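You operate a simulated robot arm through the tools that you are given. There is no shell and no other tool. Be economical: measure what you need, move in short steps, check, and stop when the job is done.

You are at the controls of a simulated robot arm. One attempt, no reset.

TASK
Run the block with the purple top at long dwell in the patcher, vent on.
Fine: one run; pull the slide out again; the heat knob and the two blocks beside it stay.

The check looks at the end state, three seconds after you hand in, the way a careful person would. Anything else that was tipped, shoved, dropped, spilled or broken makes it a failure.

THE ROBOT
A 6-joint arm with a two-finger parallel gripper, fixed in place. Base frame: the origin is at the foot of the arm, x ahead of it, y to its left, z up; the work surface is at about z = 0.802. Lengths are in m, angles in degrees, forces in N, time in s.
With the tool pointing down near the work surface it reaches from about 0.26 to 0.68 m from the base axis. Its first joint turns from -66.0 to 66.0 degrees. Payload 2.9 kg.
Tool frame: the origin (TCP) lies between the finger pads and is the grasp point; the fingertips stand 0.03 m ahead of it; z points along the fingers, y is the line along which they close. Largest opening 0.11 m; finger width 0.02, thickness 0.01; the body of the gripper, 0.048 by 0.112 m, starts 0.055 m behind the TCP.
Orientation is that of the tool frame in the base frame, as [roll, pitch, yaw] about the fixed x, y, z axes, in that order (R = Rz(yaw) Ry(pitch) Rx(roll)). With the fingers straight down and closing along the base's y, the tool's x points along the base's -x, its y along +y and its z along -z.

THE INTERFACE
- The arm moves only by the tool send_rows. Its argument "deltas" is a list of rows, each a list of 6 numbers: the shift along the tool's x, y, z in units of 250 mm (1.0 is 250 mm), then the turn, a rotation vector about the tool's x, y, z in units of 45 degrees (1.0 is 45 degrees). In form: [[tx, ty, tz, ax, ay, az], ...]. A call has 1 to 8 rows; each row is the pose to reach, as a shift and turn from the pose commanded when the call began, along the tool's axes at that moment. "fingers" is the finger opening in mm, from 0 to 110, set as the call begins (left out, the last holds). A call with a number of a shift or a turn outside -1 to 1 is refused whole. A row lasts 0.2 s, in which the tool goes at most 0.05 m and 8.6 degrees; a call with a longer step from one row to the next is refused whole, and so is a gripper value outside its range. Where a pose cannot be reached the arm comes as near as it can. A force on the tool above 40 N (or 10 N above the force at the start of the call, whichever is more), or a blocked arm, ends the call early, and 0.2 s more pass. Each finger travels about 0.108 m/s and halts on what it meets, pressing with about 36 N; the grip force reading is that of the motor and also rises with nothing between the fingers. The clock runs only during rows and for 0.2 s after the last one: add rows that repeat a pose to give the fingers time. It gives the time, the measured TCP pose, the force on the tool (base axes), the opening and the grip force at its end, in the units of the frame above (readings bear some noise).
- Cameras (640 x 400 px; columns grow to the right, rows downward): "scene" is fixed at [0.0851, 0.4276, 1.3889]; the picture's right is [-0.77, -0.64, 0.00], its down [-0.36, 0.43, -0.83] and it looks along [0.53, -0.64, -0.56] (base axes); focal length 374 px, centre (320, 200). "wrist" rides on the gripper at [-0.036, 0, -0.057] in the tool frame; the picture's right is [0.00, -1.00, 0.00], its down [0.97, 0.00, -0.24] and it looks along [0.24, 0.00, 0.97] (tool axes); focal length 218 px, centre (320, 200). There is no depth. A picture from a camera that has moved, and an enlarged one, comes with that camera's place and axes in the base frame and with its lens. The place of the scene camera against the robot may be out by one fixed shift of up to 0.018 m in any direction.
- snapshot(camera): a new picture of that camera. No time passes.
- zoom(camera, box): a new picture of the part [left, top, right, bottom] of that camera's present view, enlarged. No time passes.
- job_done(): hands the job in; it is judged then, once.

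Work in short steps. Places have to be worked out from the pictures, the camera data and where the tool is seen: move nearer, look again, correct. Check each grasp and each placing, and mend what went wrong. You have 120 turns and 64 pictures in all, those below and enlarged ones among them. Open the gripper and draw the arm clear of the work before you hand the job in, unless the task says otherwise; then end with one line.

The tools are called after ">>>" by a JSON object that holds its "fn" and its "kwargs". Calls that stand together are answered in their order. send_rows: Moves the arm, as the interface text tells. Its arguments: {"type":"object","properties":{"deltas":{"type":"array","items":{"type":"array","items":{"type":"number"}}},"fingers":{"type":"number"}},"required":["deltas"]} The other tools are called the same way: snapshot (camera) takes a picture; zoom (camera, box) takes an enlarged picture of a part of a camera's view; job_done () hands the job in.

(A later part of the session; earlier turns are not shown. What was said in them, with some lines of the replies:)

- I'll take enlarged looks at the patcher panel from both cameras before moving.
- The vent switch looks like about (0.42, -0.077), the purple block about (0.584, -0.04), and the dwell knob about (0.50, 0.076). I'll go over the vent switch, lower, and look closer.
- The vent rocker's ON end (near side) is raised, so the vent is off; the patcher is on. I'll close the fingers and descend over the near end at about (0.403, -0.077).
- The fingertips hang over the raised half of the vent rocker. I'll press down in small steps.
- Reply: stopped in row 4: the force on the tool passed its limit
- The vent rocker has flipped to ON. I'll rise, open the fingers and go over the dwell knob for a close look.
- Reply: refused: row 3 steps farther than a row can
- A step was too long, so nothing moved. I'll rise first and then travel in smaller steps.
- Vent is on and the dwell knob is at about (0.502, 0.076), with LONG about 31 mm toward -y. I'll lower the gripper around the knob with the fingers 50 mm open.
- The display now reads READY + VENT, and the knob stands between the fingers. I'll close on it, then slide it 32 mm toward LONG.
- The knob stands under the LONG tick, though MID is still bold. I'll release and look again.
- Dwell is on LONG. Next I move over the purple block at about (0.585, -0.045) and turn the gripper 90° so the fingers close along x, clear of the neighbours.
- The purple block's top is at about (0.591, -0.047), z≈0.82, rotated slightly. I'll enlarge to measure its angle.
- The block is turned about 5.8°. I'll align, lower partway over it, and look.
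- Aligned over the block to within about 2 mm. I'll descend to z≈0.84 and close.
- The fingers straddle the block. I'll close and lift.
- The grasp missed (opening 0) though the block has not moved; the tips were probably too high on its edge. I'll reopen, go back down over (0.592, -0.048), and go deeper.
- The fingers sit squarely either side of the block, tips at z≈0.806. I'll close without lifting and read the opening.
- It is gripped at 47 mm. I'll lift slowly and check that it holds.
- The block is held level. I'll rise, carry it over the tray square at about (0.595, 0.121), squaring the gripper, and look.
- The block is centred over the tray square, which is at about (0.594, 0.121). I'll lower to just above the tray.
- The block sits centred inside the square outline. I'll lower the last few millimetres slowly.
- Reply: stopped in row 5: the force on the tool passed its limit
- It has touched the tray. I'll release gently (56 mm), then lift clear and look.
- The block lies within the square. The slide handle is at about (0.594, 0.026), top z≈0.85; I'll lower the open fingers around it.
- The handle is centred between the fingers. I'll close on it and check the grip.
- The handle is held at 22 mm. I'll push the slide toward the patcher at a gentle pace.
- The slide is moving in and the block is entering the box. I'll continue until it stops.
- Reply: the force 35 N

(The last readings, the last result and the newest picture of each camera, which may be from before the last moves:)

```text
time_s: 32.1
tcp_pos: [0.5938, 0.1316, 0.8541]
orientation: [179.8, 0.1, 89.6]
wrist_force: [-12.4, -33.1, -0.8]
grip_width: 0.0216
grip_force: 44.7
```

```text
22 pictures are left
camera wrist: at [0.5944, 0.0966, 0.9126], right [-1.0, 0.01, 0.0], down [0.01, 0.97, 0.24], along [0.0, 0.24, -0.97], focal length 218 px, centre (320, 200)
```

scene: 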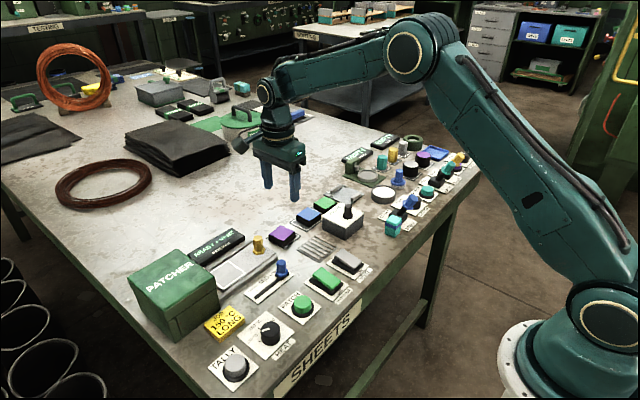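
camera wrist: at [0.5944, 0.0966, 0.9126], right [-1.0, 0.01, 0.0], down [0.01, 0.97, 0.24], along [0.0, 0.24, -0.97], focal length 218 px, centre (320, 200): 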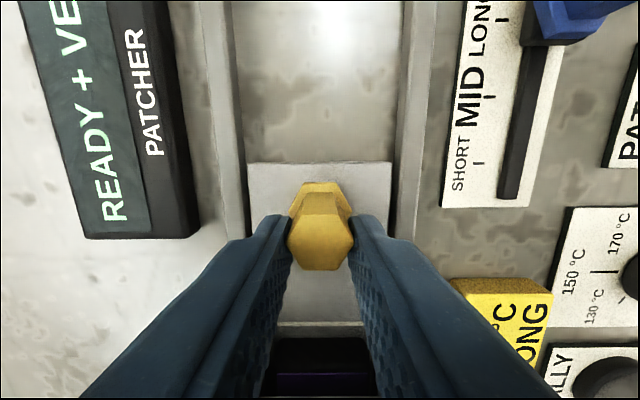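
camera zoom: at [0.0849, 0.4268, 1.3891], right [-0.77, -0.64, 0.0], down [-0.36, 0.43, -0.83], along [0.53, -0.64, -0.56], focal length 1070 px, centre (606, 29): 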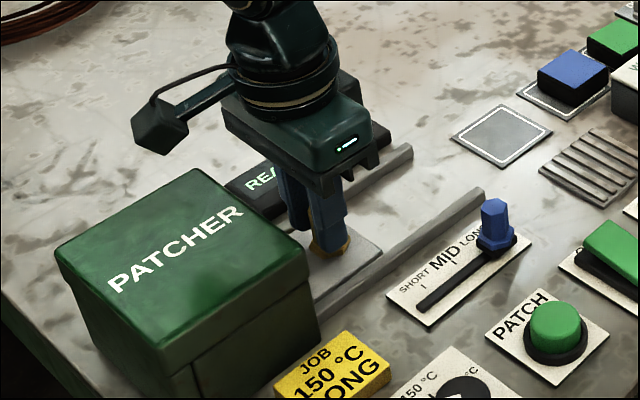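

The slide has hit its end stop (y force −33 N) at about 108 mm travel. I'll release, rise and check it stays, then head for the PATCH button.

>>> {"fn": "send_rows", "kwargs": {"deltas": [[-0.01, 0, 0, 0, 0, 0], [-0.016, 0, 0, 0, 0, 0], [-0.016, 0, 0, 0, 0, 0], [-0.016, 0, -0.15, 0, 0, 0], [-0.016, 0, -0.33, 0, 0, 0], [-0.1, -0.1, -0.33, 0, 0, 0], [-0.16, -0.25, -0.33, 0, 0, 0], [-0.16, -0.4, -0.33, 0, 0, 0]], "fingers": 56}}

>>> {"fn": "send_rows", "kwargs": {"deltas": [[0, -0.15, 0, 0, 0, 0], [0, -0.3, 0, 0, 0, 0], [-0.06, -0.32, 0, 0, 0, 0], [-0.06, -0.32, 0, 0, 0, 0]]}}

>>> {"fn": "snapshot", "kwargs": {"camera": "wrist"}}

>>> {"fn": "zoom", "kwargs": {"camera": "scene", "box": [120, 190, 340, 344]}}

```text
time_s: 33.9
tcp_pos: [0.4953, 0.097, 0.9374]
orientation: [179.8, 0.0, 90.1]
wrist_force: [-0.2, 0.9, 0.0]
grip_width: 0.0562
grip_force: 0.1
```

```text
time_s: 34.9
tcp_pos: [0.4158, 0.0826, 0.936]
orientation: [179.7, -0.1, 90.1]
wrist_force: [0.3, -0.1, 0.2]
grip_width: 0.056
grip_force: 0.1
```

```text
21 pictures are left
camera wrist: at [0.4158, 0.0467, 0.9934], right [-1.0, 0.0, 0.0], down [0.0, 0.97, 0.24], along [0.0, 0.24, -0.97], focal length 218 px, centre (320, 200)
```

wrist: 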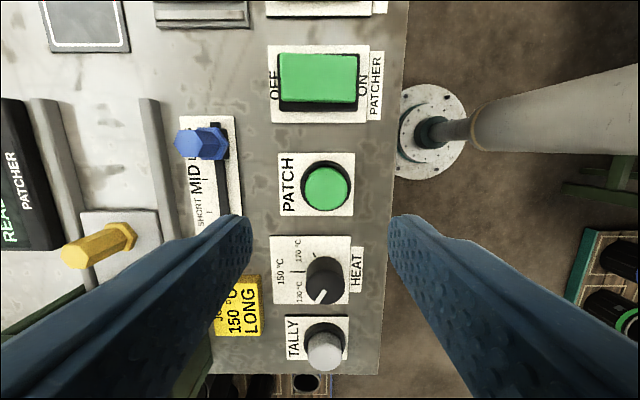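

```text
2.60 times, centred on (230, 267) of scene
camera zoom: at [0.0851, 0.4276, 1.3889], right [-0.77, -0.64, 0.0], down [-0.36, 0.43, -0.83], along [0.53, -0.64, -0.56], focal length 973 px, centre (554, 26)
```

zoom: 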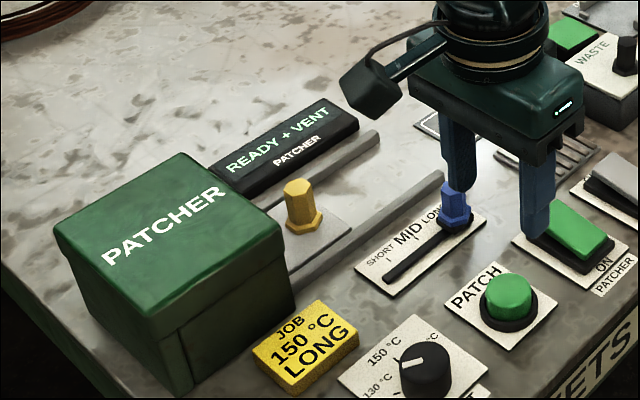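

The slide stayed in. The PATCH button is at about (0.411, 0.079); I'll close the fingers and come down just over it.

>>> {"fn": "send_rows", "kwargs": {"deltas": [[-0.0145, -0.019, 0, 0, 0, 0], [-0.0145, -0.019, 0.08, 0, 0, 0], [-0.0145, -0.019, 0.18, 0, 0, 0], [-0.0145, -0.019, 0.27, 0, 0, 0], [-0.0145, -0.019, 0.27, 0, 0, 0]], "fingers": 0}}

>>> {"fn": "zoom", "kwargs": {"camera": "scene", "box": [240, 230, 360, 330]}}

>>> {"fn": "snapshot", "kwargs": {"camera": "wrist"}}

```text
time_s: 36.1
tcp_pos: [0.4116, 0.0791, 0.8685]
orientation: [179.7, -0.1, 90.1]
wrist_force: [-0.1, -0.5, 0.1]
grip_width: 0.0
grip_force: 35.6
```

```text
4.00 times, centred on (300, 280) of scene
camera zoom: at [0.0851, 0.4276, 1.3889], right [-0.77, -0.64, 0.0], down [-0.36, 0.43, -0.83], along [0.53, -0.64, -0.56], focal length 1498 px, centre (400, -120)
```

zoom: 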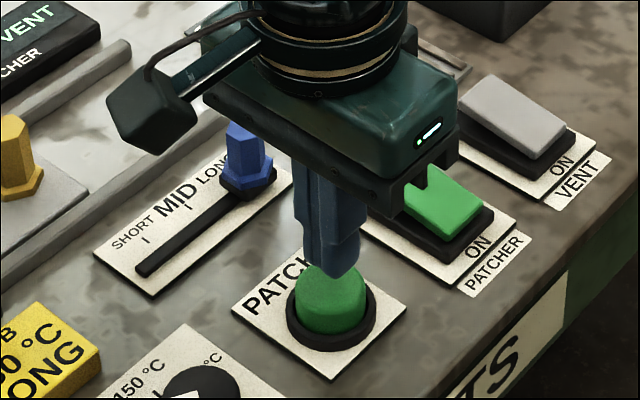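

```text
18 pictures are left
camera wrist: at [0.4113, 0.0426, 0.9269], right [-1.0, 0.0, 0.0], down [0.0, 0.97, 0.24], along [0.0, 0.24, -0.97], focal length 218 px, centre (320, 200)
```

wrist: 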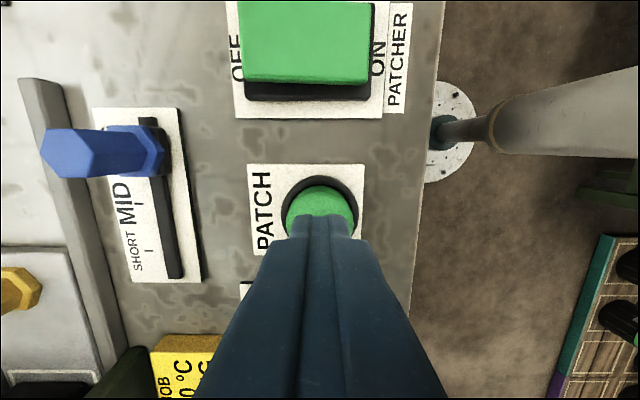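

The tips are right above the button. I'll press once until the force stops it, then come back up.

>>> {"fn": "send_rows", "kwargs": {"deltas": [[0, 0, 0.03, 0, 0, 0], [0, 0, 0.05, 0, 0, 0], [0, 0, 0.07, 0, 0, 0], [0, 0, 0.09, 0, 0, 0]]}}

>>> {"fn": "zoom", "kwargs": {"camera": "scene", "box": [160, 200, 360, 330]}}

```text
time_s: 37.1
tcp_pos: [0.4122, 0.076, 0.8469]
orientation: [179.7, -0.1, 90.1]
wrist_force: [-7.8, -2.0, 28.3]
grip_width: 0.0
grip_force: 35.8
```

```text
3.08 times, centred on (260, 265) of scene
camera zoom: at [0.0845, 0.4275, 1.3889], right [-0.77, -0.64, 0.0], down [-0.36, 0.43, -0.83], along [0.53, -0.64, -0.56], focal length 1152 px, centre (505, 0)
```

zoom: 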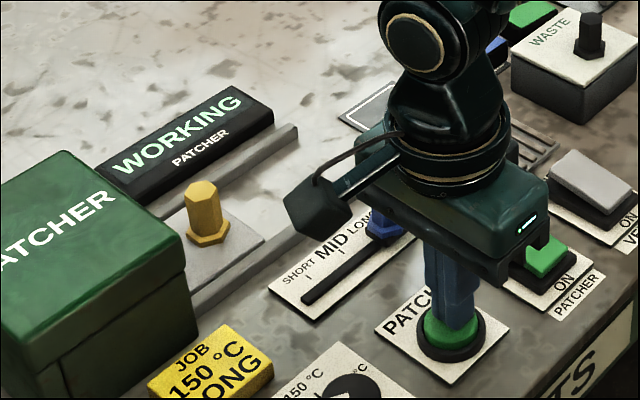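

The display reads WORKING, so the run has begun. I'll rise and wait clear of the button.

>>> {"fn": "send_rows", "kwargs": {"deltas": [[0, 0, -0.12, 0, 0, 0], [0, 0, -0.28, 0, 0, 0], [0, 0, -0.36, 0, 0, 0], [0, 0, -0.36, 0, 0, 0], [0, 0, -0.36, 0, 0, 0], [0, 0, -0.36, 0, 0, 0], [0, 0, -0.36, 0, 0, 0], [0, 0, -0.36, 0, 0, 0]]}}

>>> {"fn": "send_rows", "kwargs": {"deltas": [[0, 0.12, 0, 0, 0, 0], [0, 0.24, 0, 0, 0, 0], [0, 0.36, 0, 0, 0, 0], [0, 0.36, 0, 0, 0, 0], [0, 0.36, 0, 0, 0, 0], [0, 0.36, 0, 0, 0, 0], [0, 0.36, 0, 0, 0, 0], [0, 0.36, 0, 0, 0, 0]], "fingers": 56}}

>>> {"fn": "zoom", "kwargs": {"camera": "scene", "box": [120, 190, 340, 330]}}

```text
time_s: 38.9
tcp_pos: [0.4113, 0.0787, 0.9356]
orientation: [179.8, -0.1, 90.0]
wrist_force: [0.3, 0.0, 0.2]
grip_width: 0.0
grip_force: 35.4
```

```text
time_s: 40.7
tcp_pos: [0.5019, 0.0789, 0.9366]
orientation: [179.8, -0.1, 90.1]
wrist_force: [-0.5, -0.3, -0.1]
grip_width: 0.056
grip_force: 0.0
```

```text
2.86 times, centred on (230, 260) of scene
camera zoom: at [0.0851, 0.4276, 1.3889], right [-0.77, -0.64, 0.0], down [-0.36, 0.43, -0.83], along [0.53, -0.64, -0.56], focal length 1070 px, centre (577, 29)
```

zoom: 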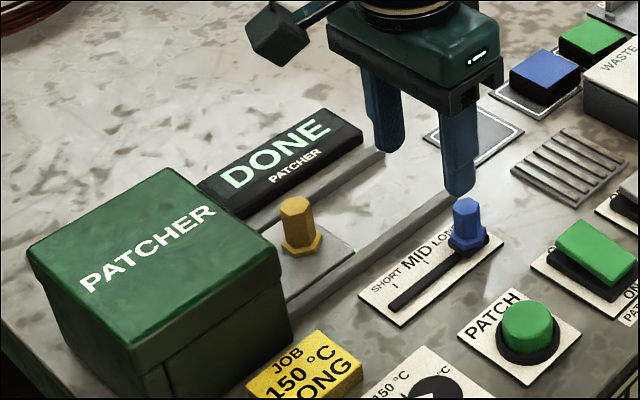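

The display shows DONE. I'll go back over the handle at (0.595, 0.131) and lower around it.

>>> {"fn": "send_rows", "kwargs": {"deltas": [[0.05, 0.1, 0, 0, 0, 0], [0.1, 0.2, 0, 0, 0, 0], [0.16, 0.3, 0, 0, 0, 0], [0.202, 0.374, 0, 0, 0, 0], [0.202, 0.374, 0.1, 0, 0, 0], [0.202, 0.374, 0.2, 0, 0, 0], [0.202, 0.374, 0.27, 0, 0, 0], [0.202, 0.374, 0.27, 0, 0, 0]]}}

>>> {"fn": "snapshot", "kwargs": {"camera": "wrist"}}

```text
time_s: 42.5
tcp_pos: [0.5933, 0.1284, 0.868]
orientation: [179.7, -0.1, 90.1]
wrist_force: [-0.1, -0.2, 0.0]
grip_width: 0.0559
grip_force: 0.1
```

```text
15 pictures are left
camera wrist: at [0.5935, 0.0934, 0.9258], right [-1.0, 0.0, 0.0], down [0.0, 0.97, 0.24], along [0.0, 0.24, -0.97], focal length 218 px, centre (320, 200)
```

wrist: 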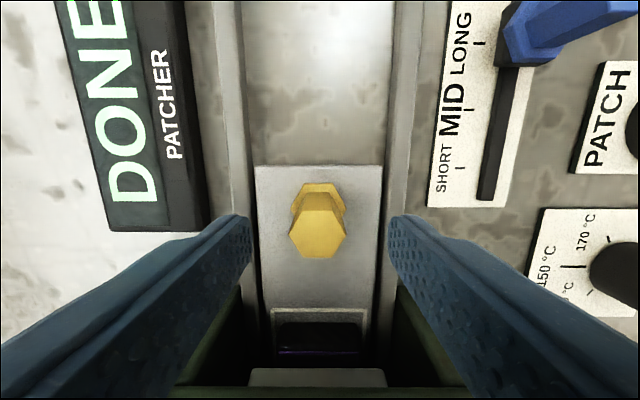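

The handle is at about y=0.125. I'll lower the rest, close, and check.

>>> {"fn": "send_rows", "kwargs": {"deltas": [[-0.012, 0.003, 0.03, 0, 0, 0], [-0.012, 0.003, 0.056, 0, 0, 0], [-0.012, 0.003, 0.056, 0, 0, 0]]}}

>>> {"fn": "send_rows", "kwargs": {"deltas": [[0, 0, 0, 0, 0, 0], [0, 0, 0, 0, 0, 0], [0, 0, 0, 0, 0, 0]], "fingers": 0}}

```text
time_s: 43.3
tcp_pos: [0.5941, 0.1262, 0.8539]
orientation: [179.8, 0.0, 90.1]
wrist_force: [-0.4, -0.3, 0.2]
grip_width: 0.0559
grip_force: 0.1
```

```text
time_s: 44.1
tcp_pos: [0.5942, 0.1262, 0.8544]
orientation: [179.7, -0.1, 90.1]
wrist_force: [12.1, 0.2, -5.6]
grip_width: 0.0218
grip_force: 45.5
```

Held at 22 mm. I'll pull the slide back out smoothly, in two parts.

>>> {"fn": "send_rows", "kwargs": {"deltas": [[-0.02, 0, 0, 0, 0, 0], [-0.05, 0, 0, 0, 0, 0], [-0.09, 0, 0, 0, 0, 0], [-0.13, 0, 0, 0, 0, 0], [-0.17, 0, 0, 0, 0, 0], [-0.21, 0, 0, 0, 0, 0], [-0.24, 0, 0, 0, 0, 0], [-0.26, 0, 0, 0, 0, 0]]}}

>>> {"fn": "send_rows", "kwargs": {"deltas": [[-0.02, 0, 0, 0, 0, 0], [-0.05, 0, 0, 0, 0, 0], [-0.08, 0, 0, 0, 0, 0], [-0.11, 0, 0, 0, 0, 0], [-0.13, 0, 0, 0, 0, 0], [-0.15, 0, 0, 0, 0, 0], [-0.16, 0, 0, 0, 0, 0]]}}

>>> {"fn": "zoom", "kwargs": {"camera": "scene", "box": [120, 190, 340, 330]}}

```text
time_s: 45.9
tcp_pos: [0.5957, 0.0607, 0.8549]
orientation: [179.9, 0.1, 90.2]
wrist_force: [14.0, 0.0, -14.4]
grip_width: 0.0218
grip_force: 45.6
```

```text
time_s: 47.5
tcp_pos: [0.5948, 0.0261, 0.8552]
orientation: [179.9, -0.3, 90.7]
wrist_force: [2.3, 29.8, -14.7]
grip_width: 0.0217
grip_force: 44.5
```

```text
2.86 times, centred on (230, 260) of scene
camera zoom: at [0.0854, 0.4283, 1.3886], right [-0.77, -0.64, 0.0], down [-0.36, 0.43, -0.83], along [0.53, -0.64, -0.56], focal length 1070 px, centre (577, 29)
```

zoom: 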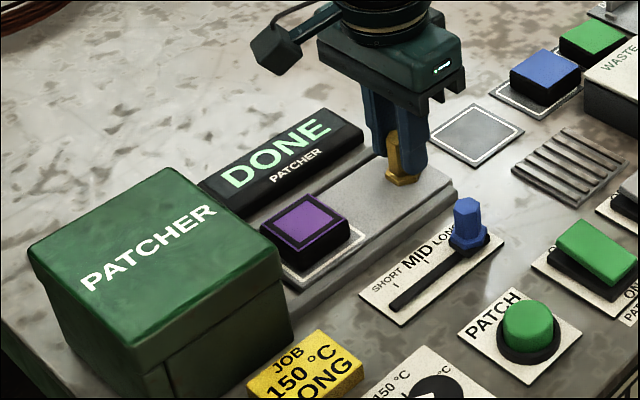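

The slide is fully out with the marked block on it. I'll release, rise straight up and draw away.

>>> {"fn": "send_rows", "kwargs": {"deltas": [[0.008, 0, 0, 0, 0, 0], [0.012, 0, 0, 0, 0, 0], [0.012, 0, 0, 0, 0, 0], [0.012, 0, -0.15, 0, 0, 0], [0.012, 0, -0.33, 0, 0, 0], [0.012, 0, -0.52, 0, 0, 0], [0.012, 0, -0.7, 0, 0, 0], [0.012, 0, -0.7, 0, 0, 0]], "fingers": 60}}

>>> {"fn": "send_rows", "kwargs": {"deltas": [[-0.15, -0.1, 0, 0, 0, 0], [-0.3, -0.2, 0, 0, 0, 0], [-0.45, -0.3, 0, 0, 0, 0], [-0.6, -0.4, 0, 0, 0, 0], [-0.6, -0.4, 0, 0, 0, 0]], "fingers": 110}}

>>> {"fn": "snapshot", "kwargs": {"camera": "scene"}}

>>> {"fn": "zoom", "kwargs": {"camera": "scene", "box": [120, 190, 370, 390]}}

>>> {"fn": "snapshot", "kwargs": {"camera": "wrist"}}

```text
time_s: 49.3
tcp_pos: [0.5956, 0.0242, 1.0301]
orientation: [179.8, -0.2, 90.0]
wrist_force: [-0.4, 0.9, -0.2]
grip_width: 0.0597
grip_force: 0.0
```

```text
time_s: 50.5
tcp_pos: [0.4908, -0.1286, 1.0287]
orientation: [179.8, 0.0, 90.1]
wrist_force: [0.4, -0.5, 0.5]
grip_width: 0.11
grip_force: 0.1
```

```text
13 pictures are left
```

scene: 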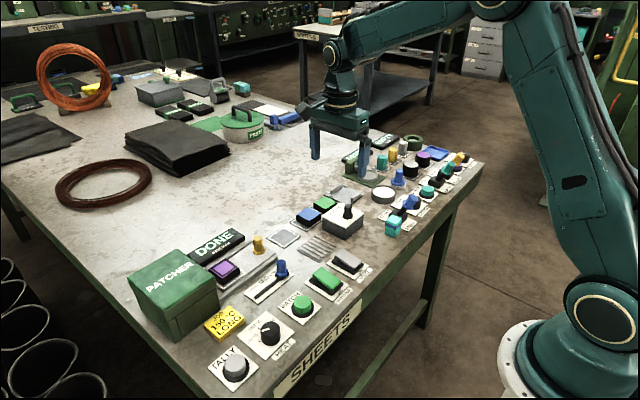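

```text
2.00 times, centred on (245, 290) of scene
camera zoom: at [0.0851, 0.4276, 1.3889], right [-0.77, -0.64, 0.0], down [-0.36, 0.43, -0.83], along [0.53, -0.64, -0.56], focal length 749 px, centre (470, 20)
```

zoom: 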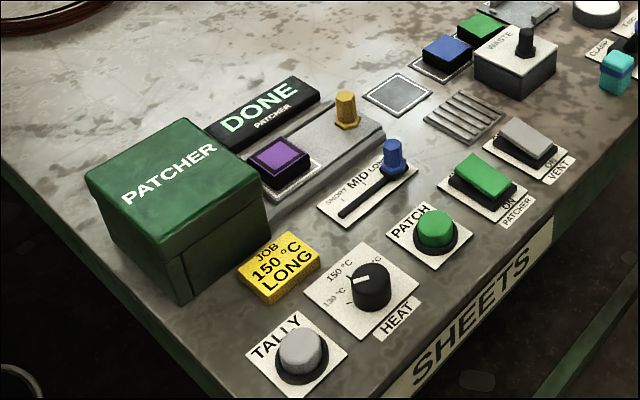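

```text
11 pictures are left
camera wrist: at [0.4914, -0.1629, 1.0863], right [-1.0, 0.0, 0.0], down [0.0, 0.97, 0.24], along [0.0, 0.24, -0.97], focal length 218 px, centre (320, 200)
```

wrist: 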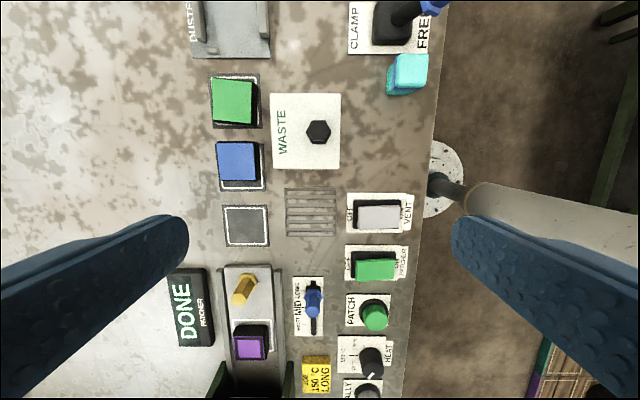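

DONE is lit, the slide is out with the processed purple block on it, the vent is on, dwell is at LONG, and the heat knob and other blocks haven't moved. The arm is clear, so I'm handing in.

>>> {"fn": "job_done", "kwargs": {}}

```text
The job is handed in.
```

I ran the purple-topped block once in the patcher at long dwell with the vent on, then pulled the slide back out with the block on it; the heat knob and the two neighbouring blocks were not touched.
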